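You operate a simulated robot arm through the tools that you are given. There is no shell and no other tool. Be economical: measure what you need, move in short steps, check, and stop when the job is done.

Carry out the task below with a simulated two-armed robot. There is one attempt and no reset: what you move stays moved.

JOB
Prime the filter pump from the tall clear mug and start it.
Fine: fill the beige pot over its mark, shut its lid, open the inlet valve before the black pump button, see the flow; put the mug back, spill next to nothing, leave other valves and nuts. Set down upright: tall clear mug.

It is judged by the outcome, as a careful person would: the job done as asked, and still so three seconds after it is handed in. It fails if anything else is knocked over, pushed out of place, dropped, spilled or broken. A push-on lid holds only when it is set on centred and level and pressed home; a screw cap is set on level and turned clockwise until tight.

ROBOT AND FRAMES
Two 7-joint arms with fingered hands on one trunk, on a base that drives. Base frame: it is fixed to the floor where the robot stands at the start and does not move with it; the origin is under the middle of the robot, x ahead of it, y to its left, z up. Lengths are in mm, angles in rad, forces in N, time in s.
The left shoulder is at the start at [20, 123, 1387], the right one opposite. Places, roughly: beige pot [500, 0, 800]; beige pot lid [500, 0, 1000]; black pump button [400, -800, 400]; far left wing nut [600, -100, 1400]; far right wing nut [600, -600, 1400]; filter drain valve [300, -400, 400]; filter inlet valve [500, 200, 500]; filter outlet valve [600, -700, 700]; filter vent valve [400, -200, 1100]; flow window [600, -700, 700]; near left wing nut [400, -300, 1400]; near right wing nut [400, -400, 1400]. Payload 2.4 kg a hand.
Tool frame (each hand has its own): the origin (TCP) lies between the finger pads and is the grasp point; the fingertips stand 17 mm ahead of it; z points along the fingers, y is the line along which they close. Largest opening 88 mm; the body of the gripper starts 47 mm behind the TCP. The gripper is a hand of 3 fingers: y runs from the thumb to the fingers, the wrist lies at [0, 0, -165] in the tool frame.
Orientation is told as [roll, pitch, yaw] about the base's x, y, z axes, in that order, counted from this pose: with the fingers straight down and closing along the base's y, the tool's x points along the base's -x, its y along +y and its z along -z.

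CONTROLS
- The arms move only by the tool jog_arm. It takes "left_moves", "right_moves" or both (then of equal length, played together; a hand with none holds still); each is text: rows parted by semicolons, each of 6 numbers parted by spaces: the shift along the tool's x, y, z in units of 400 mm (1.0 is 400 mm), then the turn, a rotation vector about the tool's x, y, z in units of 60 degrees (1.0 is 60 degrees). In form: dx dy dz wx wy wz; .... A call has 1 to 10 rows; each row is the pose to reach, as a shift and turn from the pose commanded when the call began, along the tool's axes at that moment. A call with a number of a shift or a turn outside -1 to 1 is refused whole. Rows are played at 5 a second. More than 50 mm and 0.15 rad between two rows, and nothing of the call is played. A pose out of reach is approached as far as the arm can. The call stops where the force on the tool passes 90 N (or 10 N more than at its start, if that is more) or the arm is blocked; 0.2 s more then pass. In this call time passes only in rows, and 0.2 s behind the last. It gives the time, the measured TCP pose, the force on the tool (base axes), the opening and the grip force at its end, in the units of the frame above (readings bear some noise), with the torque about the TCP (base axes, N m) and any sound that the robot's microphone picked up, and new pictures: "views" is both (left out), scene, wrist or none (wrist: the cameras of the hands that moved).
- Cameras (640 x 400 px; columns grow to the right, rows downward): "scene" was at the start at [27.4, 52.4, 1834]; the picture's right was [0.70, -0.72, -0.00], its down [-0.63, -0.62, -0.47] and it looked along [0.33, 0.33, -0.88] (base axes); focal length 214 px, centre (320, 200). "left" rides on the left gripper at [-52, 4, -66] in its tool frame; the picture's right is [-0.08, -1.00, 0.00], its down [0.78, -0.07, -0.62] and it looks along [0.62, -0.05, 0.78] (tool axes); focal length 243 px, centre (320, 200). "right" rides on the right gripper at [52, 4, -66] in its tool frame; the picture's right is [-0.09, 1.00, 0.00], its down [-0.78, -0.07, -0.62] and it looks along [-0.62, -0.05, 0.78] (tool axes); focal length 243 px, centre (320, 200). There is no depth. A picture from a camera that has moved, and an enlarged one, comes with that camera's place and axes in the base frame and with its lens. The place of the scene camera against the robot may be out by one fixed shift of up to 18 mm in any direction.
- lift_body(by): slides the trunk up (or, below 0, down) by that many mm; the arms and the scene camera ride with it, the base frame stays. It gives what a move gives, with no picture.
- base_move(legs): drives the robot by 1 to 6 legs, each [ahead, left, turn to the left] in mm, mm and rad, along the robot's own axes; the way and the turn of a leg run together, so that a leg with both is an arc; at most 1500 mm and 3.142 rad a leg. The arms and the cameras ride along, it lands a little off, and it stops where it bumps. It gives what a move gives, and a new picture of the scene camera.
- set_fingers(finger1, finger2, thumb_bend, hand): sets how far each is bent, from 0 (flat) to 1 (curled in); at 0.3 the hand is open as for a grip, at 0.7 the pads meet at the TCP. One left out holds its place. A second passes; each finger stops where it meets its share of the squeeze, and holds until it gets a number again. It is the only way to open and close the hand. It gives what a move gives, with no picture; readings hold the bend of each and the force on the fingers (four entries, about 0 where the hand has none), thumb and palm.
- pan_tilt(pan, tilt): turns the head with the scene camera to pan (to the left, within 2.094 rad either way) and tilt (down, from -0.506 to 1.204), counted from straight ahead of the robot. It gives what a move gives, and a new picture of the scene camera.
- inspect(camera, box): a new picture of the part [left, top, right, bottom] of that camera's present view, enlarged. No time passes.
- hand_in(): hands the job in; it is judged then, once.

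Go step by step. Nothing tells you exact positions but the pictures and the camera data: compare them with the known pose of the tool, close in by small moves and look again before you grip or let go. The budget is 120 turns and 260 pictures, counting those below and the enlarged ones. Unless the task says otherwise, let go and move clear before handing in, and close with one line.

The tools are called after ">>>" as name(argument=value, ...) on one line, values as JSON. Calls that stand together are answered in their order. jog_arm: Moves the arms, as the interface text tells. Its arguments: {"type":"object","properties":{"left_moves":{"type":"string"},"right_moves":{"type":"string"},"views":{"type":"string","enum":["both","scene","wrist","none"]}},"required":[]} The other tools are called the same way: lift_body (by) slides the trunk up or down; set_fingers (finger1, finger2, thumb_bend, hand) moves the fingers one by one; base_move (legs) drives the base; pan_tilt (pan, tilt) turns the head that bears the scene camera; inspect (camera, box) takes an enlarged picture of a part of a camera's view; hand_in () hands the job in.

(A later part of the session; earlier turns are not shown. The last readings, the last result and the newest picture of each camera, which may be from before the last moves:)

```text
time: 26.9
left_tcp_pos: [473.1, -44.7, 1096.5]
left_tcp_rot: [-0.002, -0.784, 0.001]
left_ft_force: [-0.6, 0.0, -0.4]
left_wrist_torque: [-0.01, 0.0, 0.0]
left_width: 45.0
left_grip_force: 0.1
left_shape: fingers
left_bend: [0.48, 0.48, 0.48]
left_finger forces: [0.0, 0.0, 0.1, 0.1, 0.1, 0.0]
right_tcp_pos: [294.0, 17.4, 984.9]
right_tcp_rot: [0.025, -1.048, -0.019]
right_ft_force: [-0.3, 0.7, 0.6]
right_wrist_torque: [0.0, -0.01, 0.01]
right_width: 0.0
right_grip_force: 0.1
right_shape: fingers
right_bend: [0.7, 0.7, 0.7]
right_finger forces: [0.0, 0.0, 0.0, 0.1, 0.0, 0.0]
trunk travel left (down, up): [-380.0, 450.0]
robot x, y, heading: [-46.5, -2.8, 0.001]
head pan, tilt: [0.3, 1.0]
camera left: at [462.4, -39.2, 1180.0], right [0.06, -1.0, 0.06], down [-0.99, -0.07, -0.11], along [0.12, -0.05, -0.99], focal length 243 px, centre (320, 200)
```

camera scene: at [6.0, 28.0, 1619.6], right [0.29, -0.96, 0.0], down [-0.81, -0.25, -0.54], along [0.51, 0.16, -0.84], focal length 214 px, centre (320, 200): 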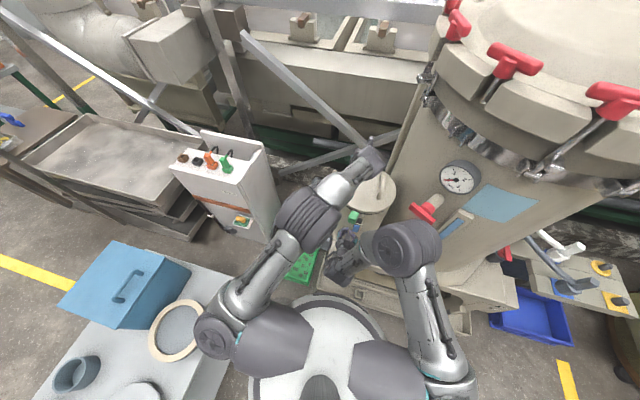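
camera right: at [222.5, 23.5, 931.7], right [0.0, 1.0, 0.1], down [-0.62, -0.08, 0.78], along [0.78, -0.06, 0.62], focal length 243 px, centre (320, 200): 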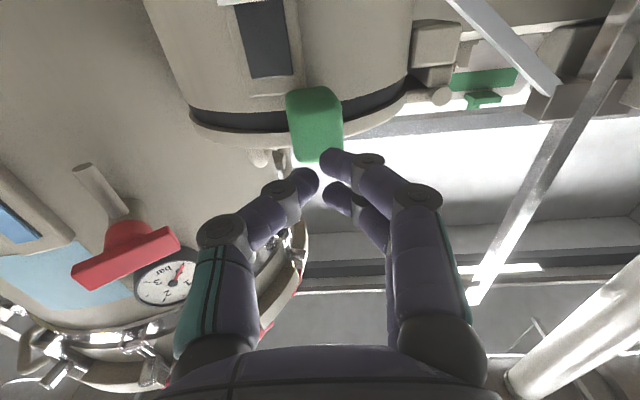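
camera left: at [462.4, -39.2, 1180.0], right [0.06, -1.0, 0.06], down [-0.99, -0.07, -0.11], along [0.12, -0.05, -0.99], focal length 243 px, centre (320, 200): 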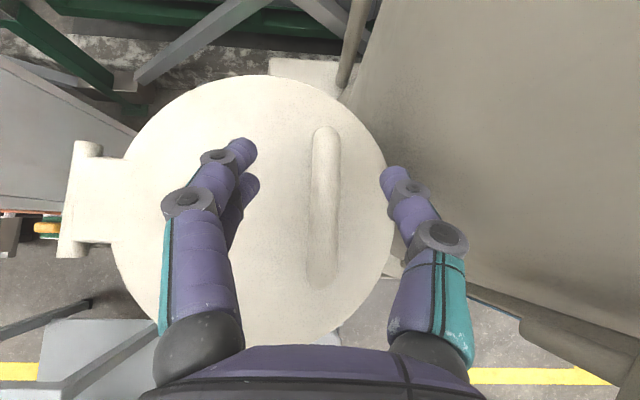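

The handle lies between the fingers; I go down and grip it.

>>> jog_arm(left_moves="0.042 0 0.042 0 0 0; 0.083 0 0.083 0 0 0", views="wrist")

>>> set_fingers(hand="left", finger1=0.75, finger2=0.75, thumb_bend=0.75)

>>> inspect(camera="left", box=[0, 0, 640, 400])

```text
time: 27.4
left_tcp_pos: [472.6, -45.3, 1048.3]
left_tcp_rot: [-0.003, -0.787, 0.001]
left_ft_force: [-0.1, 0.4, -0.3]
left_wrist_torque: [0.0, -0.01, 0.01]
left_width: 44.8
left_grip_force: 0.0
left_shape: fingers
left_bend: [0.48, 0.48, 0.48]
left_finger forces: [0.1, 0.0, 0.1, 0.1, 0.0, 0.1]
right_tcp_pos: [293.5, 17.1, 984.1]
right_tcp_rot: [0.024, -1.047, -0.02]
right_ft_force: [-0.4, -0.3, -0.3]
right_wrist_torque: [-0.01, 0.03, -0.02]
right_width: 0.0
right_grip_force: 0.0
right_shape: fingers
right_bend: [0.7, 0.7, 0.7]
right_finger forces: [0.0, 0.1, 0.0, 0.1, 0.0, 0.1]
trunk travel left (down, up): [-380.0, 450.0]
robot x, y, heading: [-43.5, 0.2, 0.002]
head pan, tilt: [0.3, 1.0]
camera left: at [462.0, -39.6, 1132.5], right [0.06, -1.0, 0.06], down [-0.99, -0.07, -0.11], along [0.12, -0.05, -0.99], focal length 243 px, centre (320, 200)
```

left: 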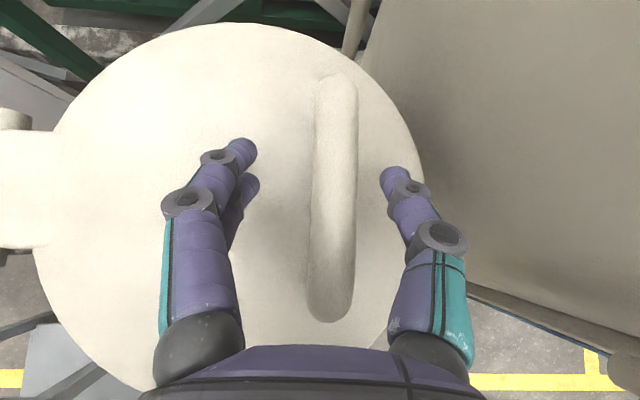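

```text
time: 28.4
left_tcp_pos: [473.1, -45.1, 1049.2]
left_tcp_rot: [0.0, -0.785, -0.001]
left_ft_force: [2.6, -4.7, -0.6]
left_wrist_torque: [-0.04, 0.01, 0.02]
left_width: 4.6
left_grip_force: 4.6
left_shape: fingers
left_bend: [0.72, 0.75, 0.68]
left_finger forces: [3.2, 0.1, 0.0, 0.0, 6.0, 0.0]
right_tcp_pos: [293.7, 17.7, 984.1]
right_tcp_rot: [0.025, -1.048, -0.02]
right_ft_force: [1.5, -1.0, 0.3]
right_wrist_torque: [-0.01, 0.01, -0.03]
right_width: 0.1
right_grip_force: 0.1
right_shape: fingers
right_bend: [0.7, 0.7, 0.7]
right_finger forces: [0.1, 0.0, 0.1, 0.1, 0.1, 0.0]
trunk travel left (down, up): [-380.0, 450.0]
robot x, y, heading: [-41.8, -1.2, 0.0]
head pan, tilt: [0.3, 1.0]
```

```text
1.00 times, centred on (320, 200) of left (not enlarged: the box is as wide or as high as the picture)
camera zoom: at [462.4, -40.2, 1132.5], right [0.06, -1.0, 0.06], down [-0.99, -0.07, -0.11], along [0.12, -0.05, -0.99], focal length 243 px, centre (320, 200)
```

zoom: 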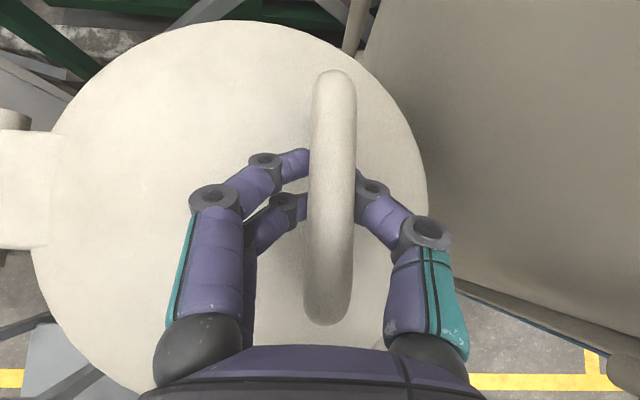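

The fingers hook the handle. I lift a few millimetres to see whether the lid is latched.

>>> jog_arm(left_moves="-0.009 0 -0.009 0 0 0; -0.018 0 -0.018 0 0 0; -0.027 0 -0.027 0 0 0", views="wrist")

>>> inspect(camera="right", box=[0, 0, 640, 400])

```text
time: 29.2
left_tcp_pos: [471.1, -42.5, 1065.1]
left_tcp_rot: [0.003, -0.783, 0.0]
left_ft_force: [1.5, 2.2, -2.4]
left_wrist_torque: [-0.03, -0.03, 0.07]
left_width: 4.5
left_grip_force: 4.7
left_shape: fingers
left_bend: [0.72, 0.74, 0.69]
left_finger forces: [5.0, 0.7, 0.0, 0.0, 3.8, 0.0]
right_tcp_pos: [294.1, 18.0, 983.4]
right_tcp_rot: [0.026, -1.048, -0.019]
right_ft_force: [-0.8, -0.3, 0.7]
right_wrist_torque: [-0.02, -0.02, 0.0]
right_width: 0.0
right_grip_force: 0.1
right_shape: fingers
right_bend: [0.7, 0.7, 0.7]
right_finger forces: [0.1, 0.1, 0.0, 0.0, 0.0, 0.0]
trunk travel left (down, up): [-380.0, 450.0]
robot x, y, heading: [-41.0, 1.6, 0.001]
head pan, tilt: [0.3, 1.0]
camera left: at [462.2, -38.1, 1147.4], right [0.06, -1.0, 0.06], down [-0.99, -0.07, -0.11], along [0.11, -0.05, -0.99], focal length 243 px, centre (320, 200)
```

left: 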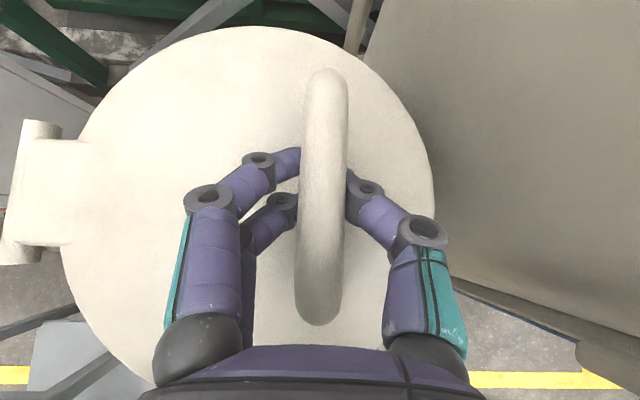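

```text
1.00 times, centred on (320, 200) of right (not enlarged: the box is as wide or as high as the picture)
camera zoom: at [211.0, 23.3, 971.5], right [0.04, 1.0, 0.09], down [-0.15, -0.08, 0.99], along [0.99, -0.05, 0.14], focal length 243 px, centre (320, 200)
```

zoom: 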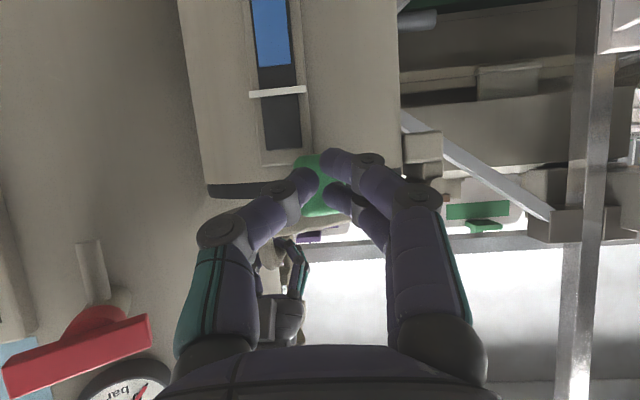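

The lid lifts freely, no latch pressing needed. I swing it up around its hinge in an arc.

>>> jog_arm(left_moves="-0.037 0.034 -0.037 0.05 0 -0.05; -0.081 0.076 -0.081 0.12 0 -0.12; -0.1185 0.13 -0.1185 0.19 0 -0.19; -0.1485 0.191 -0.1485 0.26 0 -0.26; -0.1715 0.259 -0.1715 0.33 0 -0.33", views="both")

```text
time: 30.4
left_tcp_pos: [471.2, 60.5, 1161.2]
left_tcp_rot: [-0.646, -0.674, 0.44]
left_ft_force: [-0.1, -1.1, -0.8]
left_wrist_torque: [-0.01, 0.05, 0.04]
left_width: 0.2
left_grip_force: 3.5
left_shape: fingers
left_bend: [0.72, 0.75, 0.72]
left_finger forces: [3.8, 0.1, 0.0, 0.1, 3.0, 0.1]
right_tcp_pos: [294.5, 17.9, 984.3]
right_tcp_rot: [0.025, -1.046, -0.017]
right_ft_force: [-0.1, 0.2, 0.6]
right_wrist_torque: [-0.02, 0.03, -0.01]
right_width: 0.0
right_grip_force: 0.0
right_shape: fingers
right_bend: [0.7, 0.7, 0.7]
right_finger forces: [0.0, 0.0, 0.0, 0.0, 0.0, 0.1]
trunk travel left (down, up): [-380.0, 450.0]
robot x, y, heading: [-43.5, -0.7, 0.0]
head pan, tilt: [0.3, 1.0]
camera scene: at [4.0, 28.9, 1619.7], right [0.3, -0.96, 0.0], down [-0.8, -0.25, -0.54], along [0.52, 0.16, -0.84], focal length 214 px, centre (320, 200)
camera left: at [461.2, 104.0, 1232.6], right [0.06, -0.85, 0.52], down [-0.99, -0.11, -0.07], along [0.12, -0.51, -0.85], focal length 243 px, centre (320, 200)
```

scene: 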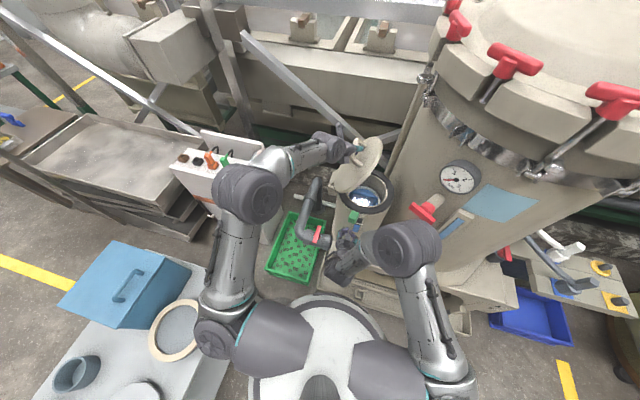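
left: 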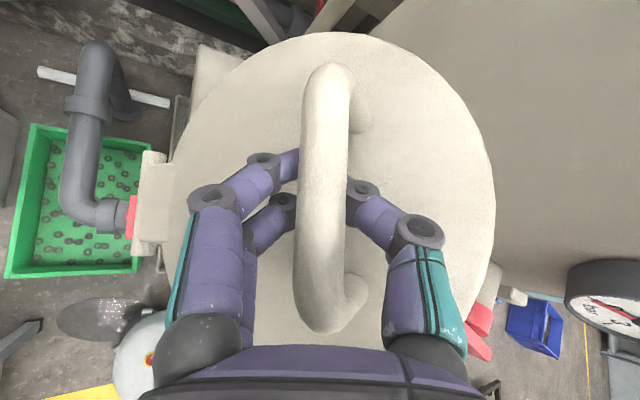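

>>> jog_arm(left_moves="-0.0375 0.057 -0.0375 0.07 0 -0.07; -0.0665 0.1185 -0.0665 0.14 0 -0.14; -0.087 0.188 -0.087 0.21 0 -0.21; -0.098 0.2615 -0.098 0.28 0 -0.28; -0.102 0.335 -0.102 0.35 0 -0.35", views="both")

```text
time: 31.6
left_tcp_pos: [471.3, 204.2, 1149.5]
left_tcp_rot: [-1.151, -0.388, 0.699]
left_ft_force: [-5.0, -2.6, -7.7]
left_wrist_torque: [-0.02, 0.11, -0.02]
left_width: 0.0
left_grip_force: 3.5
left_shape: fingers
left_bend: [0.72, 0.75, 0.73]
left_finger forces: [7.8, 0.1, 0.0, 0.0, 0.0, 0.1]
right_tcp_pos: [292.8, 18.3, 983.4]
right_tcp_rot: [0.025, -1.047, -0.018]
right_ft_force: [-0.1, 0.1, -0.1]
right_wrist_torque: [0.0, 0.01, -0.01]
right_width: 0.0
right_grip_force: 0.0
right_shape: fingers
right_bend: [0.7, 0.7, 0.7]
right_finger forces: [0.1, 0.0, 0.0, 0.0, 0.0, 0.0]
trunk travel left (down, up): [-380.0, 450.0]
robot x, y, heading: [-44.7, 3.6, -0.0]
head pan, tilt: [0.3, 1.0]
camera scene: at [3.7, 28.3, 1619.7], right [0.29, -0.96, 0.0], down [-0.8, -0.25, -0.54], along [0.52, 0.16, -0.84], focal length 214 px, centre (320, 200)
camera left: at [461.4, 278.5, 1189.8], right [0.06, -0.48, 0.87], down [-0.99, -0.13, 0.0], along [0.11, -0.87, -0.48], focal length 243 px, centre (320, 200)
```

scene: 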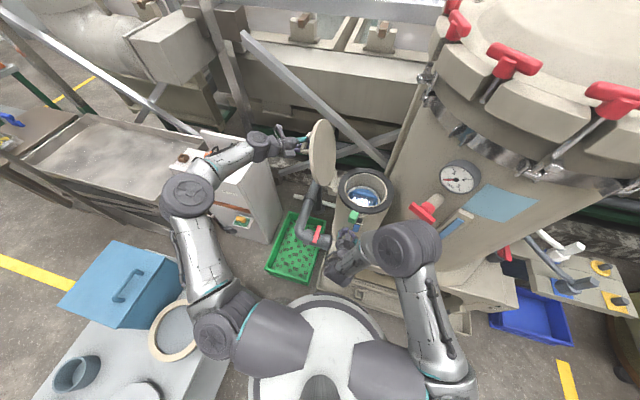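
left: 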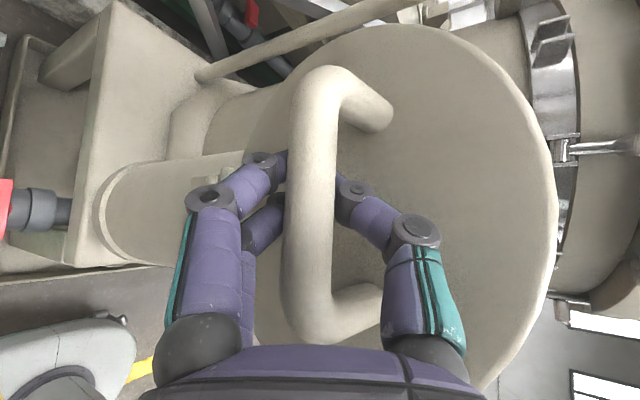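

The lid stands past vertical and seems at its stop. I open the fingers gently and see if it stays.

>>> set_fingers(hand="left", finger1=0.4, finger2=0.4, thumb_bend=0.45)

>>> inspect(camera="left", box=[0, 0, 640, 400])

>>> inspect(camera="scene", box=[270, 90, 430, 250])

```text
time: 32.6
left_tcp_pos: [470.9, 205.9, 1149.8]
left_tcp_rot: [-1.15, -0.388, 0.703]
left_ft_force: [1.0, 1.4, -1.3]
left_wrist_torque: [-0.01, -0.01, 0.0]
left_width: 54.8
left_grip_force: 0.7
left_shape: fingers
left_bend: [0.4, 0.4, 0.46]
left_finger forces: [0.0, 0.0, 0.0, 0.0, 1.1, 0.1]
right_tcp_pos: [292.5, 17.4, 984.7]
right_tcp_rot: [0.026, -1.047, -0.016]
right_ft_force: [-0.5, -0.1, 0.2]
right_wrist_torque: [-0.02, 0.0, -0.03]
right_width: 0.1
right_grip_force: 0.0
right_shape: fingers
right_bend: [0.7, 0.7, 0.7]
right_finger forces: [0.1, 0.0, 0.0, 0.1, 0.0, 0.1]
trunk travel left (down, up): [-380.0, 450.0]
robot x, y, heading: [-42.8, 2.8, -0.002]
head pan, tilt: [0.3, 1.0]
```

```text
1.00 times, centred on (320, 200) of left (not enlarged: the box is as wide or as high as the picture)
camera zoom: at [461.7, 278.7, 1190.3], right [0.06, -0.48, 0.87], down [-0.99, -0.13, 0.0], along [0.12, -0.87, -0.48], focal length 243 px, centre (320, 200)
```

zoom: 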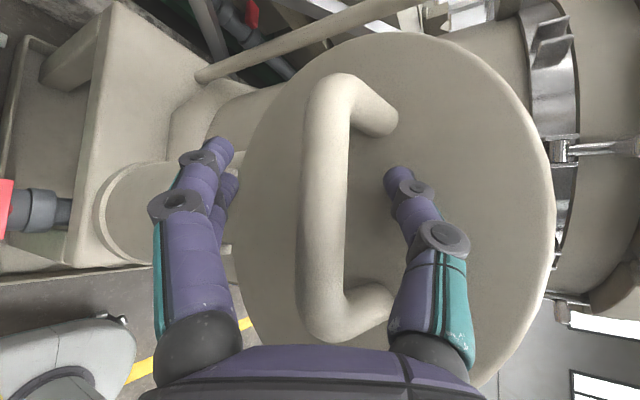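

```text
2.50 times, centred on (350, 170) of scene
camera zoom: at [4.1, 28.6, 1619.7], right [0.3, -0.96, 0.0], down [-0.8, -0.25, -0.54], along [0.52, 0.16, -0.84], focal length 536 px, centre (245, 275)
```

zoom: 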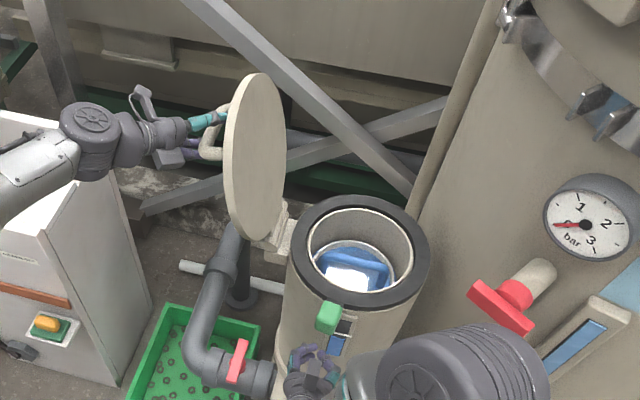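

The lid stays open on its own. I withdraw the left hand along its axis and watch.

>>> jog_arm(left_moves="0 0 -0.08 0 0 0; 0 0 -0.17 0 0 0; 0 0 -0.26 0 0 0; 0 0 -0.35 0 0 0", views="wrist")

```text
time: 33.6
left_tcp_pos: [372.8, 289.0, 1204.9]
left_tcp_rot: [-1.15, -0.387, 0.701]
left_ft_force: [-0.2, 0.0, -1.0]
left_wrist_torque: [-0.06, -0.01, 0.0]
left_width: 56.5
left_grip_force: 0.2
left_shape: fingers
left_bend: [0.4, 0.4, 0.45]
left_finger forces: [0.1, 0.1, 0.0, 0.1, 0.1, 0.1]
right_tcp_pos: [293.0, 17.6, 984.3]
right_tcp_rot: [0.025, -1.047, -0.02]
right_ft_force: [-0.3, 0.2, -0.4]
right_wrist_torque: [0.0, 0.01, 0.0]
right_width: 0.0
right_grip_force: 0.0
right_shape: fingers
right_bend: [0.7, 0.7, 0.7]
right_finger forces: [0.0, 0.0, 0.1, 0.1, 0.1, 0.1]
trunk travel left (down, up): [-380.0, 450.0]
robot x, y, heading: [-42.9, 0.8, -0.003]
head pan, tilt: [0.3, 1.0]
camera left: at [362.7, 362.7, 1243.6], right [0.06, -0.48, 0.87], down [-0.99, -0.13, 0.0], along [0.12, -0.87, -0.48], focal length 243 px, centre (320, 200)
```

left: 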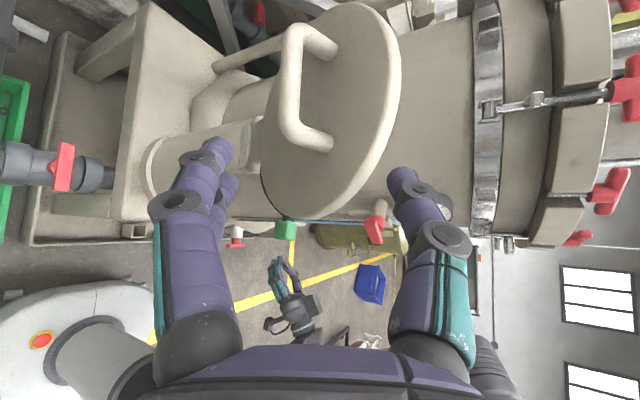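

The lid stays open. The mug's handle points toward the robot's aisle (about -y), so I back away, turn left to face the table and look closely.

>>> base_move(legs=[[-260, 0, 0], [0, 0, 1.571]])

>>> pan_tilt(pan=0.6, tilt=0.9)

```text
time: 39.3
left_tcp_pos: [-590.8, 420.0, 1202.9]
left_tcp_rot: [-1.152, -0.387, 2.27]
left_ft_force: [1.0, 0.6, -0.2]
left_wrist_torque: [0.02, 0.01, -0.01]
left_width: 56.4
left_grip_force: 0.0
left_shape: fingers
left_bend: [0.4, 0.4, 0.45]
left_finger forces: [0.0, 0.0, 0.0, 0.0, 0.0, 0.0]
right_tcp_pos: [-320.8, 338.0, 983.8]
right_tcp_rot: [0.024, -1.048, 1.549]
right_ft_force: [-0.5, -1.2, -0.4]
right_wrist_torque: [0.03, -0.01, 0.02]
right_width: 0.0
right_grip_force: 0.0
right_shape: fingers
right_bend: [0.7, 0.7, 0.7]
right_finger forces: [0.1, 0.1, 0.1, 0.0, 0.0, 0.0]
trunk travel left (down, up): [-380.0, 450.0]
robot x, y, heading: [-301.5, -1.9, 1.563]
head pan, tilt: [0.3, 1.0]
camera scene: at [-322.6, 54.7, 1619.7], right [0.96, 0.29, 0.0], down [0.25, -0.8, -0.54], along [-0.16, 0.52, -0.84], focal length 214 px, centre (320, 200)
```

scene: 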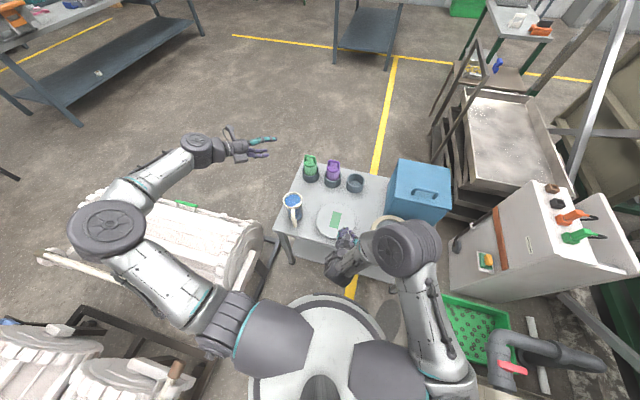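

```text
time: 40.1
left_tcp_pos: [-591.2, 420.0, 1203.6]
left_tcp_rot: [-1.15, -0.388, 2.268]
left_ft_force: [-0.6, 0.7, 0.5]
left_wrist_torque: [0.02, -0.01, -0.02]
left_width: 56.4
left_grip_force: 0.1
left_shape: fingers
left_bend: [0.4, 0.4, 0.45]
left_finger forces: [0.2, 0.0, 0.1, 0.0, 0.0, 0.0]
right_tcp_pos: [-319.9, 337.4, 983.7]
right_tcp_rot: [0.024, -1.047, 1.548]
right_ft_force: [0.1, 0.0, -0.3]
right_wrist_torque: [0.02, -0.02, -0.01]
right_width: 0.0
right_grip_force: 0.0
right_shape: fingers
right_bend: [0.7, 0.7, 0.7]
right_finger forces: [0.1, 0.0, 0.0, 0.0, 0.0, 0.0]
trunk travel left (down, up): [-380.0, 450.0]
robot x, y, heading: [-303.4, -2.4, 1.569]
head pan, tilt: [0.6, 0.901]
camera scene: at [-344.6, 50.6, 1626.9], right [0.83, 0.56, 0.0], down [0.44, -0.65, -0.62], along [-0.35, 0.51, -0.78], focal length 214 px, centre (320, 200)
```

scene: 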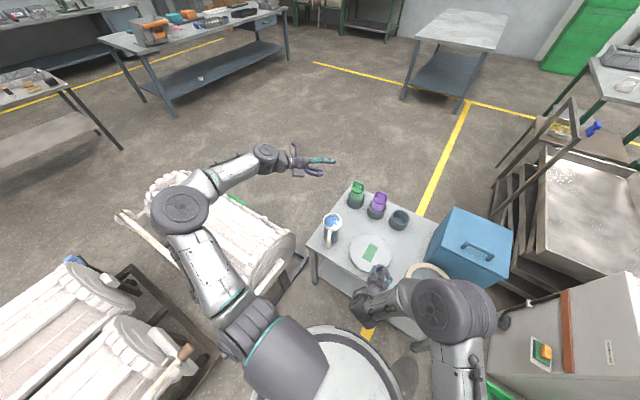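

>>> inspect(camera="scene", box=[290, 170, 450, 290])

>>> inspect(camera="scene", box=[315, 200, 355, 260])

>>> inspect(camera="left", box=[0, 0, 640, 400])

```text
3.33 times, centred on (370, 230) of scene
camera zoom: at [-344.6, 50.6, 1626.9], right [0.83, 0.56, 0.0], down [0.44, -0.65, -0.62], along [-0.35, 0.51, -0.78], focal length 715 px, centre (153, 100)
```

zoom: 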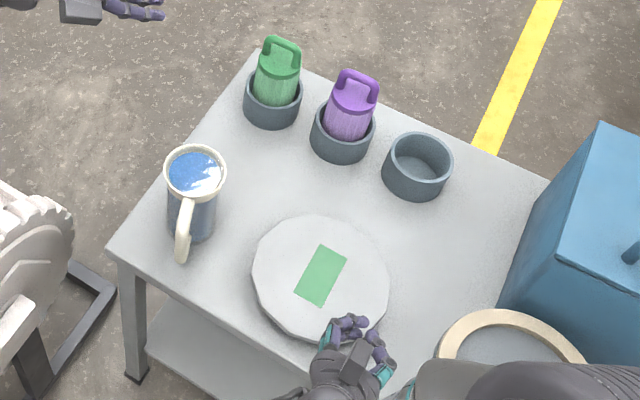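

```text
6.67 times, centred on (335, 230) of scene
camera zoom: at [-344.6, 50.6, 1626.9], right [0.83, 0.56, 0.0], down [0.44, -0.65, -0.62], along [-0.35, 0.51, -0.78], focal length 1430 px, centre (220, 0)
```

zoom: 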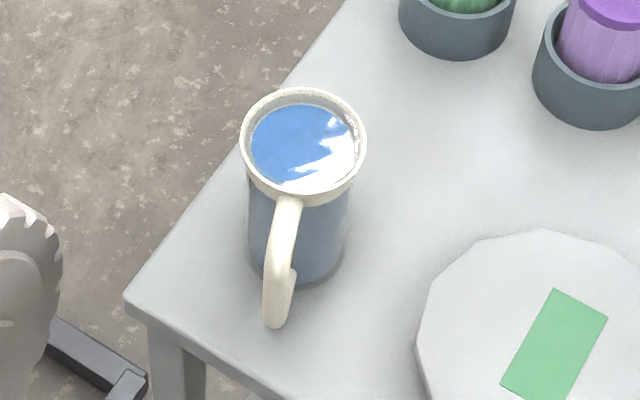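

```text
1.00 times, centred on (320, 200) of left (not enlarged: the box is as wide or as high as the picture)
camera zoom: at [-664.4, 410.0, 1243.4], right [0.48, 0.06, 0.87], down [0.13, -0.99, 0.0], along [0.87, 0.11, -0.49], focal length 243 px, centre (320, 200)
```

zoom: 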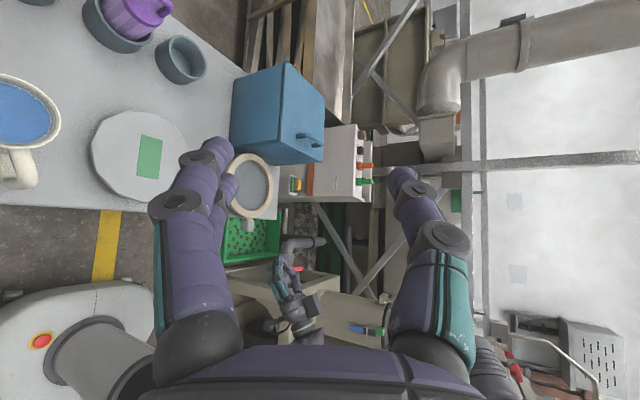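

Mug rim ≈ (-599, 522, 800), handle bar ≈ (-575, 455) pointing toward the robot. I square the left hand to point forward and tuck the right hand higher.

>>> jog_arm(left_moves="0.021 -0.015 0.012 -0.085 0 0.085; 0.042 -0.03 0.024 -0.17 0 0.17; 0.063 -0.044 0.036 -0.255 0 0.255; 0.084 -0.059 0.048 -0.34 0 0.34; 0.104 -0.073 0.06 -0.425 0 0.425; 0.125 -0.088 0.072 -0.51 0 0.51; 0.146 -0.103 0.084 -0.595 0 0.595; 0.167 -0.1175 0.096 -0.68 0 0.68", right_moves="-0.054 0 -0.031 0 0 0; -0.108 0 -0.062 0 0 0; -0.162 0 -0.093 0 0 0; -0.216 0 -0.125 0 0 0; -0.27 0 -0.156 0 0 0; -0.324 0 -0.187 0 0 0; -0.378 0 -0.218 0 0 0; -0.433 0 -0.25 0 0 0", views="none")

>>> jog_arm(left_moves="0 -0.04 0 0 -0.125 0; 0 -0.08 0 0 -0.25 0; 0 -0.12 0 0 -0.375 0; 0 -0.16 0 0 -0.5 0; 0 -0.2 0 0 -0.625 0; 0 -0.24 0 0 -0.75 0", views="none")

>>> base_move(legs=[[0, 0, 0.37]])

```text
time: 41.9
left_tcp_pos: [-502.1, 399.4, 1202.2]
left_tcp_rot: [0.001, -0.785, 1.567]
left_ft_force: [0.1, 0.0, 1.1]
left_wrist_torque: [0.03, 0.01, 0.0]
left_width: 56.4
left_grip_force: 0.0
left_shape: fingers
left_bend: [0.4, 0.4, 0.45]
left_finger forces: [0.0, 0.0, 0.0, 0.0, 0.0, 0.1]
right_tcp_pos: [-317.0, 337.9, 1185.1]
right_tcp_rot: [0.026, -1.048, 1.548]
right_ft_force: [-0.1, 0.5, 0.0]
right_wrist_torque: [-0.01, -0.03, -0.01]
right_width: 0.1
right_grip_force: 0.0
right_shape: fingers
right_bend: [0.7, 0.7, 0.7]
right_finger forces: [0.1, 0.1, 0.0, 0.0, 0.0, 0.0]
trunk travel left (down, up): [-380.0, 450.0]
robot x, y, heading: [-302.2, 1.8, 1.569]
head pan, tilt: [0.6, 0.901]
```

```text
time: 43.3
left_tcp_pos: [-492.9, 397.9, 1243.6]
left_tcp_rot: [0.004, -1.556, 1.541]
left_ft_force: [0.3, -0.1, 0.2]
left_wrist_torque: [-0.01, 0.0, 0.02]
left_width: 56.5
left_grip_force: 0.1
left_shape: fingers
left_bend: [0.4, 0.4, 0.45]
left_finger forces: [0.0, 0.0, 0.1, 0.0, 0.0, 0.1]
left hand out of reach, approached as far as the arm can: row 1, 2, 3, 4, 5, 6
right_tcp_pos: [-318.3, 337.0, 1183.6]
right_tcp_rot: [0.024, -1.046, 1.551]
right_ft_force: [-0.8, -0.3, 0.8]
right_wrist_torque: [0.03, -0.03, -0.04]
right_width: 0.0
right_grip_force: 0.1
right_shape: fingers
right_bend: [0.7, 0.7, 0.7]
right_finger forces: [0.0, 0.0, 0.0, 0.0, 0.0, 0.0]
trunk travel left (down, up): [-380.0, 450.0]
robot x, y, heading: [-306.5, -1.2, 1.566]
head pan, tilt: [0.6, 0.901]
```

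```text
time: 44.9
left_tcp_pos: [-623.8, 303.1, 1244.1]
left_tcp_rot: [-0.02, -1.555, 1.938]
left_ft_force: [-0.2, 0.2, -0.8]
left_wrist_torque: [-0.03, 0.03, 0.0]
left_width: 56.6
left_grip_force: 0.0
left_shape: fingers
left_bend: [0.4, 0.4, 0.45]
left_finger forces: [0.0, 0.0, 0.0, 0.1, 0.0, 0.0]
right_tcp_pos: [-439.2, 309.6, 1184.1]
right_tcp_rot: [0.024, -1.048, 1.92]
right_ft_force: [0.0, -0.1, 0.3]
right_wrist_torque: [0.01, 0.0, 0.01]
right_width: 0.1
right_grip_force: 0.0
right_shape: fingers
right_bend: [0.7, 0.7, 0.7]
right_finger forces: [0.1, 0.0, 0.1, 0.0, 0.1, 0.1]
trunk travel left (down, up): [-380.0, 450.0]
robot x, y, heading: [-305.0, -6.5, 1.939]
head pan, tilt: [0.6, 0.901]
camera scene: at [-357.1, 32.0, 1627.0], right [0.57, 0.82, 0.0], down [0.65, -0.44, -0.62], along [-0.51, 0.35, -0.78], focal length 214 px, centre (320, 200)
```

scene: 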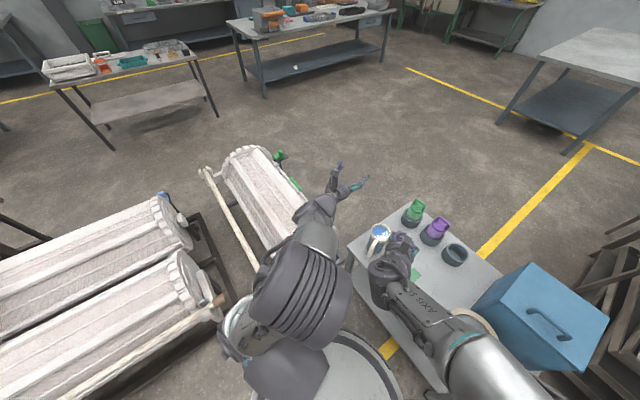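

>>> lift_body(by=-340)

>>> set_fingers(hand="left", finger1=0.4, finger2=0.4, thumb_bend=0.4)

>>> pan_tilt(pan=0.1, tilt=0.95)

>>> inspect(camera="left", box=[0, 0, 640, 400])

```text
time: 48.2
left_tcp_pos: [-624.2, 302.3, 904.5]
left_tcp_rot: [-0.017, -1.557, 1.932]
left_ft_force: [-1.3, 0.1, 0.4]
left_wrist_torque: [-0.03, -0.02, -0.02]
left_width: 56.6
left_grip_force: 0.2
left_shape: fingers
left_bend: [0.4, 0.4, 0.45]
left_finger forces: [0.0, 0.0, 0.0, 0.1, 0.1, 0.0]
right_tcp_pos: [-439.7, 310.1, 844.1]
right_tcp_rot: [0.024, -1.047, 1.92]
right_ft_force: [0.2, 0.6, -0.1]
right_wrist_torque: [-0.02, -0.01, -0.01]
right_width: 0.1
right_grip_force: 0.0
right_shape: fingers
right_bend: [0.7, 0.7, 0.7]
right_finger forces: [0.1, 0.1, 0.0, 0.1, 0.1, 0.0]
trunk travel left (down, up): [-40.0, 790.0]
robot x, y, heading: [-299.9, 1.8, 1.938]
head pan, tilt: [0.6, 0.901]
```

```text
time: 49.2
left_tcp_pos: [-623.4, 302.5, 905.8]
left_tcp_rot: [-0.015, -1.555, 1.934]
left_ft_force: [0.2, 0.4, 0.7]
left_wrist_torque: [0.04, 0.02, -0.01]
left_width: 62.1
left_grip_force: 0.0
left_shape: fingers
left_bend: [0.4, 0.4, 0.4]
left_finger forces: [0.1, 0.0, 0.0, 0.0, 0.1, 0.0]
right_tcp_pos: [-438.9, 309.0, 844.1]
right_tcp_rot: [0.025, -1.046, 1.921]
right_ft_force: [0.7, 0.3, -0.7]
right_wrist_torque: [0.0, 0.02, -0.02]
right_width: 0.0
right_grip_force: 0.0
right_shape: fingers
right_bend: [0.7, 0.7, 0.7]
right_finger forces: [0.1, 0.0, 0.1, 0.0, 0.0, 0.0]
trunk travel left (down, up): [-40.0, 790.0]
robot x, y, heading: [-302.4, 0.5, 1.936]
head pan, tilt: [0.6, 0.901]
```

```text
time: 50.1
left_tcp_pos: [-622.7, 303.5, 904.4]
left_tcp_rot: [-0.015, -1.557, 1.933]
left_ft_force: [0.6, 0.0, -0.4]
left_wrist_torque: [0.01, 0.03, -0.01]
left_width: 62.0
left_grip_force: 0.1
left_shape: fingers
left_bend: [0.4, 0.4, 0.4]
left_finger forces: [0.0, 0.0, 0.0, 0.0, 0.1, 0.0]
right_tcp_pos: [-437.5, 309.8, 844.3]
right_tcp_rot: [0.025, -1.048, 1.919]
right_ft_force: [0.0, 0.3, -0.6]
right_wrist_torque: [0.0, 0.0, -0.02]
right_width: 0.0
right_grip_force: 0.1
right_shape: fingers
right_bend: [0.7, 0.7, 0.7]
right_finger forces: [0.0, 0.1, 0.1, 0.0, 0.1, 0.0]
trunk travel left (down, up): [-40.0, 790.0]
robot x, y, heading: [-301.3, -3.1, 1.943]
head pan, tilt: [0.099, 0.949]
camera scene: at [-327.5, 54.2, 1283.3], right [0.89, 0.45, 0.0], down [0.37, -0.73, -0.58], along [-0.26, 0.52, -0.81], focal length 214 px, centre (320, 200)
```

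scene: 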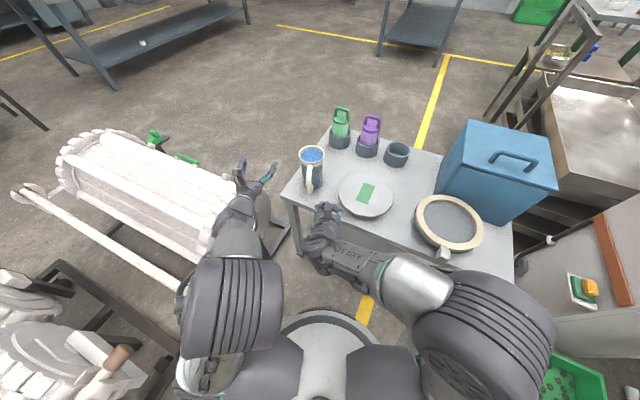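

```text
1.00 times, centred on (320, 200) of left (not enlarged: the box is as wide or as high as the picture)
camera zoom: at [-606.5, 240.5, 957.0], right [0.94, 0.34, 0.09], down [0.28, -0.57, -0.77], along [-0.21, 0.75, -0.63], focal length 243 px, centre (320, 200)
```

zoom: 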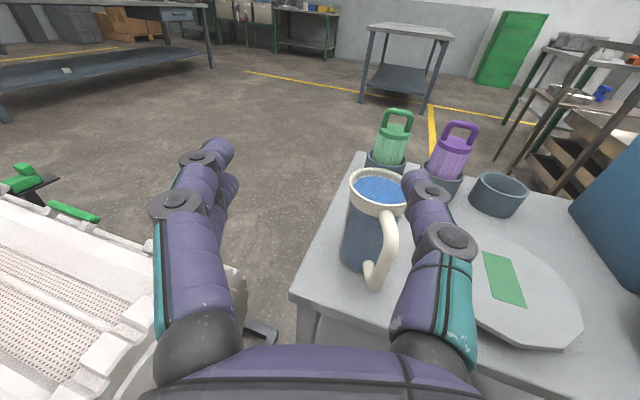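

>>> inspect(camera="left", box=[310, 150, 430, 300])

>>> inspect(camera="scene", box=[280, 130, 340, 200])

```text
2.67 times, centred on (370, 225) of left
camera zoom: at [-606.5, 240.5, 957.0], right [0.94, 0.34, 0.09], down [0.28, -0.57, -0.77], along [-0.21, 0.75, -0.63], focal length 647 px, centre (187, 133)
```

zoom: 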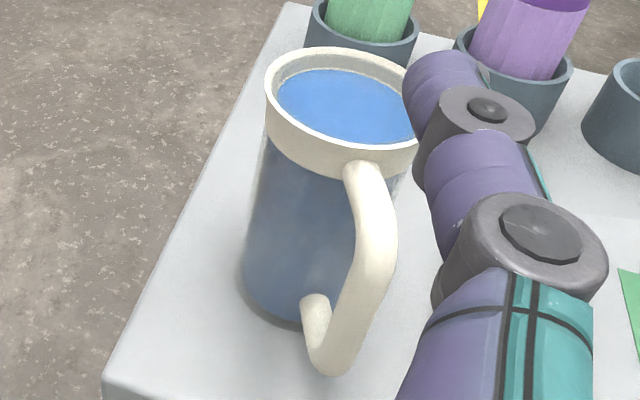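

```text
5.71 times, centred on (310, 165) of scene
camera zoom: at [-327.5, 54.2, 1283.3], right [0.89, 0.45, 0.0], down [0.37, -0.73, -0.58], along [-0.26, 0.52, -0.81], focal length 1226 px, centre (377, 400)
```

zoom: 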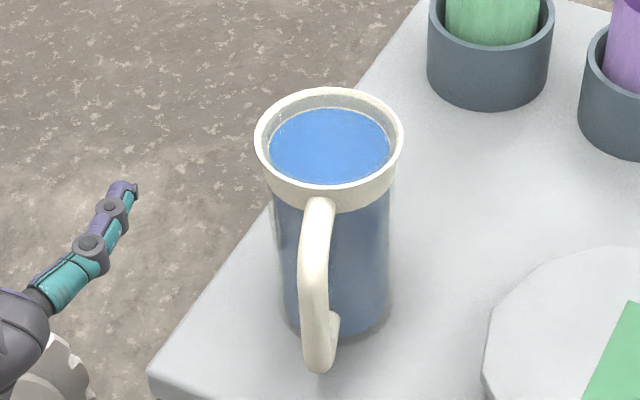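

Mug ≈ (-605, 531), rim z≈767, table z≈617, handle bar at (-577, 459). I bring the left hand down in line with the handle, short of it.

>>> jog_arm(left_moves="0.083 -0.041 0.025 0 0 0; 0.166 -0.0825 0.05 0 0 0; 0.249 -0.124 0.075 0 0 0; 0.332 -0.165 0.1 0 0 0; 0.415 -0.206 0.125 0 0 0; 0.4975 -0.2475 0.15 0 0 0", views="both")

```text
time: 51.5
left_tcp_pos: [-653.5, 309.1, 865.2]
left_tcp_rot: [-0.035, -1.552, 1.945]
left_ft_force: [0.5, 0.0, 0.4]
left_wrist_torque: [-0.03, 0.0, 0.01]
left_width: 62.3
left_grip_force: 0.1
left_shape: fingers
left_bend: [0.4, 0.4, 0.4]
left_finger forces: [0.0, 0.1, 0.1, 0.0, 0.0, 0.1]
left hand out of reach, approached as far as the arm can: row 1, 2, 3, 4, 5, 6
right_tcp_pos: [-438.4, 308.6, 844.5]
right_tcp_rot: [0.025, -1.047, 1.921]
right_ft_force: [-1.0, -0.1, -1.1]
right_wrist_torque: [0.04, 0.02, -0.01]
right_width: 0.0
right_grip_force: 0.0
right_shape: fingers
right_bend: [0.7, 0.7, 0.7]
right_finger forces: [0.1, 0.0, 0.0, 0.0, 0.0, 0.0]
trunk travel left (down, up): [-40.0, 790.0]
robot x, y, heading: [-304.7, 2.2, 1.941]
head pan, tilt: [0.099, 0.949]
camera scene: at [-327.5, 54.2, 1283.3], right [0.89, 0.45, 0.0], down [0.37, -0.73, -0.58], along [-0.26, 0.52, -0.81], focal length 214 px, centre (320, 200)
camera left: at [-637.1, 246.8, 917.7], right [0.94, 0.34, 0.09], down [0.28, -0.58, -0.77], along [-0.21, 0.74, -0.63], focal length 243 px, centre (320, 200)
```

scene: 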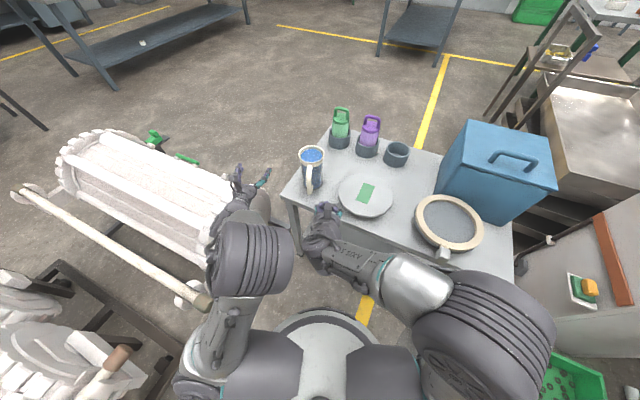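
left: 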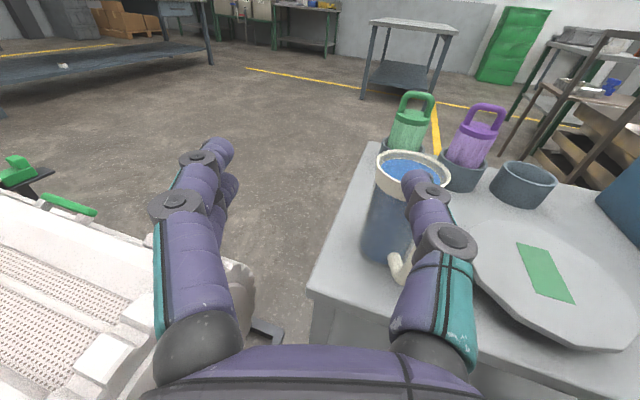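

The arm struggles with the close pose. I move forward first at height, then sideways to be above the handle.

>>> jog_arm(left_moves="0 0 0.07 0 0 0; 0 0 0.14 0 0 0; 0 0 0.21 0 0 0; 0 -0.08 0.25 0 0 0; 0 -0.16 0.25 0 0 0; 0 -0.24 0.25 0 0 0; 0 -0.31 0.25 0 0 0", views="both")

```text
time: 53.1
left_tcp_pos: [-645.7, 436.9, 915.3]
left_tcp_rot: [-0.014, -1.539, 1.911]
left_ft_force: [-0.6, -0.5, -0.3]
left_wrist_torque: [0.01, 0.03, 0.0]
left_width: 62.4
left_grip_force: 0.0
left_shape: fingers
left_bend: [0.4, 0.4, 0.4]
left_finger forces: [0.1, 0.0, 0.0, 0.1, 0.0, 0.0]
left hand out of reach, approached as far as the arm can: row 1, 2, 3, 4, 5, 6, 7
right_tcp_pos: [-438.6, 310.2, 844.5]
right_tcp_rot: [0.024, -1.047, 1.92]
right_ft_force: [0.1, 0.3, 0.0]
right_wrist_torque: [0.0, -0.01, 0.02]
right_width: 0.2
right_grip_force: 0.0
right_shape: fingers
right_bend: [0.7, 0.7, 0.7]
right_finger forces: [0.0, 0.0, 0.0, 0.0, 0.0, 0.0]
trunk travel left (down, up): [-40.0, 790.0]
robot x, y, heading: [-303.0, -3.3, 1.94]
head pan, tilt: [0.099, 0.949]
camera scene: at [-327.6, 54.3, 1283.3], right [0.89, 0.45, 0.0], down [0.37, -0.73, -0.58], along [-0.26, 0.52, -0.81], focal length 214 px, centre (320, 200)
camera left: at [-629.4, 374.4, 968.6], right [0.94, 0.32, 0.09], down [0.27, -0.59, -0.76], along [-0.2, 0.74, -0.65], focal length 243 px, centre (320, 200)
```

scene: 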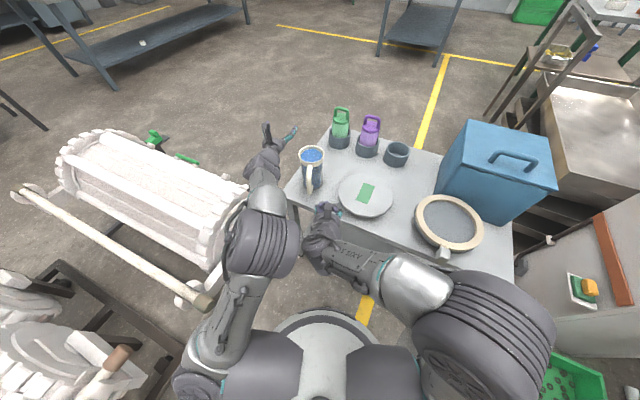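
left: 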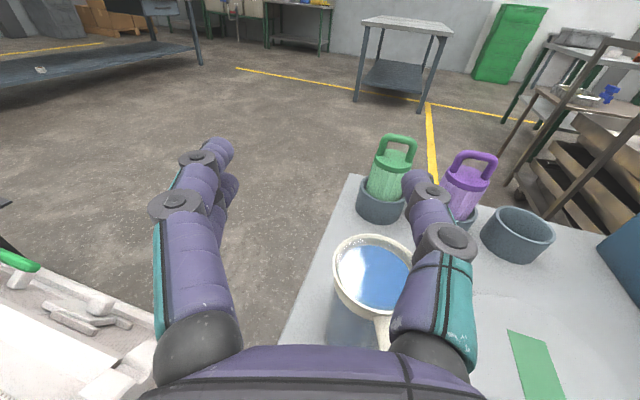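

>>> lift_body(by=150)

>>> jog_arm(left_moves="0.09 -0.03 -0.0125 0 0 0; 0.18 -0.06 -0.025 0 0 0; 0.27 -0.09 -0.0375 0 0 0; 0.36 -0.12 -0.05 0 0 0; 0.45 -0.15 -0.0625 0 0 0; 0.5375 -0.1775 -0.075 0 0 0", views="both")

```text
time: 54.9
left_tcp_pos: [-645.4, 436.2, 1064.2]
left_tcp_rot: [-0.023, -1.537, 1.92]
left_ft_force: [0.2, -0.8, -0.5]
left_wrist_torque: [-0.02, 0.04, 0.0]
left_width: 62.3
left_grip_force: 0.0
left_shape: fingers
left_bend: [0.4, 0.4, 0.4]
left_finger forces: [0.0, 0.1, 0.0, 0.0, 0.0, 0.0]
right_tcp_pos: [-439.6, 309.1, 994.7]
right_tcp_rot: [0.023, -1.049, 1.92]
right_ft_force: [0.0, 0.0, -0.7]
right_wrist_torque: [-0.03, 0.0, 0.02]
right_width: 0.0
right_grip_force: 0.0
right_shape: fingers
right_bend: [0.7, 0.7, 0.7]
right_finger forces: [0.0, 0.0, 0.0, 0.0, 0.0, 0.0]
trunk travel left (down, up): [-190.0, 640.0]
robot x, y, heading: [-304.9, 2.8, 1.942]
head pan, tilt: [0.099, 0.949]
```

```text
time: 56.3
left_tcp_pos: [-680.9, 407.0, 993.2]
left_tcp_rot: [-0.03, -1.503, 1.897]
left_ft_force: [-1.5, -0.6, -0.7]
left_wrist_torque: [0.02, 0.0, -0.02]
left_width: 62.3
left_grip_force: 0.1
left_shape: fingers
left_bend: [0.4, 0.4, 0.4]
left_finger forces: [0.0, 0.0, 0.1, 0.0, 0.0, 0.1]
left hand out of reach, approached as far as the arm can: row 1, 2, 3, 4, 5, 6
right_tcp_pos: [-438.9, 309.4, 994.1]
right_tcp_rot: [0.027, -1.046, 1.921]
right_ft_force: [0.6, -0.5, 0.1]
right_wrist_torque: [-0.01, 0.01, 0.01]
right_width: 0.2
right_grip_force: 0.1
right_shape: fingers
right_bend: [0.7, 0.7, 0.7]
right_finger forces: [0.1, 0.1, 0.0, 0.1, 0.0, 0.1]
trunk travel left (down, up): [-190.0, 640.0]
robot x, y, heading: [-303.0, -0.9, 1.938]
head pan, tilt: [0.099, 0.949]
camera scene: at [-327.5, 54.3, 1433.3], right [0.89, 0.45, 0.0], down [0.37, -0.73, -0.58], along [-0.26, 0.52, -0.81], focal length 214 px, centre (320, 200)
camera left: at [-667.2, 346.9, 1048.2], right [0.95, 0.3, 0.09], down [0.26, -0.62, -0.74], along [-0.17, 0.72, -0.67], focal length 243 px, centre (320, 200)
```

scene: 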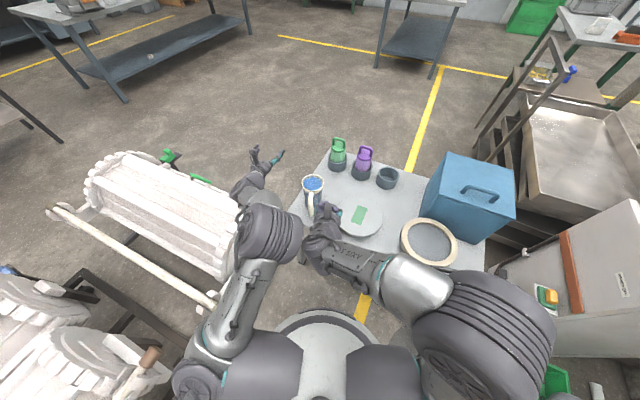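
left: 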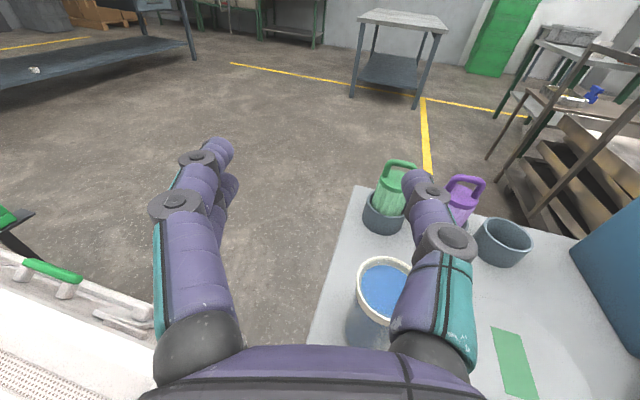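

The left arm is stuck at a joint limit in this pose. The right arm managed a forward pose well before, so I test it, including its roll range for pouring.

>>> jog_arm(right_moves="0.04 0 0.081 0 -0.1 0; 0.08 0 0.162 0 -0.2 0; 0.12 0 0.242 0 -0.3 0; 0.16 0 0.323 0 -0.4 0; 0.2 0 0.404 0 -0.5 0", left_moves="-0.04 0.02 -0.02 0 0.125 0; -0.08 0.04 -0.04 0 0.25 0; -0.12 0.06 -0.06 0 0.375 0; -0.16 0.08 -0.08 0 0.5 0; -0.2 0.1 -0.1 0 0.625 0", views="none")

>>> jog_arm(right_moves="0 0 0 0 0 0.14; 0 0 0 0 0 0.28; 0 0 0 0 0 0.42; 0 0 0 0 0 0.56; 0 0 0 0 0 0.7; 0 0 0 0 0 0.84; 0 0 0 0 0 1", views="scene")

```text
time: 57.5
left_tcp_pos: [-705.0, 358.1, 1072.1]
left_tcp_rot: [-0.001, -0.88, 1.9]
left_ft_force: [-1.0, 0.1, -0.8]
left_wrist_torque: [-0.01, -0.02, -0.01]
left_width: 62.3
left_grip_force: 0.0
left_shape: fingers
left_bend: [0.4, 0.4, 0.4]
left_finger forces: [0.0, 0.0, 0.0, 0.0, 0.1, 0.1]
right_tcp_pos: [-476.4, 401.7, 846.3]
right_tcp_rot: [1.834, -1.558, 0.11]
right_ft_force: [0.0, -0.2, 0.1]
right_wrist_torque: [-0.04, 0.02, -0.04]
right_width: 0.0
right_grip_force: 0.0
right_shape: fingers
right_bend: [0.7, 0.7, 0.7]
right_finger forces: [0.0, 0.0, 0.1, 0.2, 0.1, 0.0]
trunk travel left (down, up): [-190.0, 640.0]
robot x, y, heading: [-302.0, -1.4, 1.945]
head pan, tilt: [0.099, 0.949]
```

```text
refused: row 7 steps farther than a row can; nothing moved
```

>>> jog_arm(right_moves="0 0 0 0 0 0.14; 0 0 0 0 0 0.28; 0 0 0 0 0 0.42; 0 0 0 0 0 0.56; 0 0 0 0 0 0.7; 0 0 0 0 0 0.84; 0 0 0 0 0 0.98", views="none")

>>> jog_arm(right_moves="0 0 0 0 0 0.14; 0 0 0 0 0 0.28; 0 0 0 0 0 0.42; 0 0 0 0 0 0.56; 0 0 0 0 0 0.7", views="scene")

```text
time: 59.1
left_tcp_pos: [-705.3, 357.5, 1071.8]
left_tcp_rot: [-0.004, -0.883, 1.9]
left_ft_force: [-0.2, 0.0, 1.1]
left_wrist_torque: [-0.02, 0.02, 0.01]
left_width: 62.1
left_grip_force: 0.1
left_shape: fingers
left_bend: [0.4, 0.4, 0.4]
left_finger forces: [0.0, 0.1, 0.0, 0.0, 0.0, 0.1]
right_tcp_pos: [-476.2, 401.8, 843.3]
right_tcp_rot: [1.57, -0.53, 0.372]
right_ft_force: [-0.1, -0.9, 0.5]
right_wrist_torque: [0.0, 0.03, -0.02]
right_width: 0.2
right_grip_force: 0.1
right_shape: fingers
right_bend: [0.7, 0.7, 0.7]
right_finger forces: [0.0, 0.1, 0.1, 0.0, 0.1, 0.0]
trunk travel left (down, up): [-190.0, 640.0]
robot x, y, heading: [-302.9, -1.6, 1.937]
head pan, tilt: [0.099, 0.949]
```

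```text
time: 60.3
left_tcp_pos: [-704.9, 357.9, 1073.2]
left_tcp_rot: [-0.002, -0.882, 1.898]
left_ft_force: [-1.3, 0.2, -0.5]
left_wrist_torque: [-0.03, -0.02, 0.02]
left_width: 62.2
left_grip_force: 0.1
left_shape: fingers
left_bend: [0.4, 0.4, 0.4]
left_finger forces: [0.1, 0.0, 0.0, 0.0, 0.0, 0.0]
right_tcp_pos: [-476.2, 402.5, 844.8]
right_tcp_rot: [1.572, 0.204, 0.373]
right_ft_force: [-0.3, -0.5, -0.4]
right_wrist_torque: [-0.03, -0.02, -0.01]
right_width: 0.0
right_grip_force: 0.1
right_shape: fingers
right_bend: [0.7, 0.7, 0.7]
right_finger forces: [0.1, 0.0, 0.0, 0.0, 0.0, 0.0]
trunk travel left (down, up): [-190.0, 640.0]
robot x, y, heading: [-300.7, 0.6, 1.943]
head pan, tilt: [0.099, 0.949]
camera scene: at [-327.6, 54.3, 1433.3], right [0.89, 0.45, 0.0], down [0.37, -0.73, -0.58], along [-0.26, 0.52, -0.81], focal length 214 px, centre (320, 200)
```

scene: 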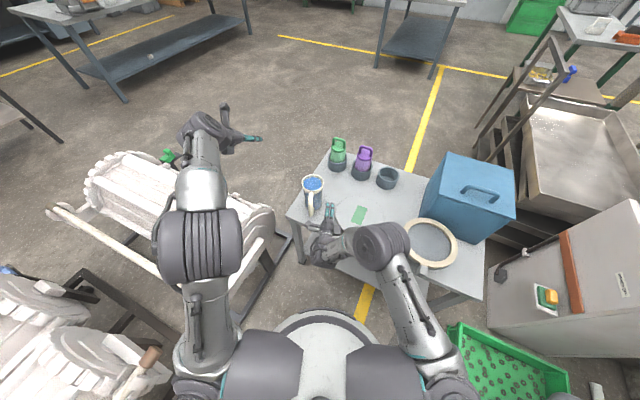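

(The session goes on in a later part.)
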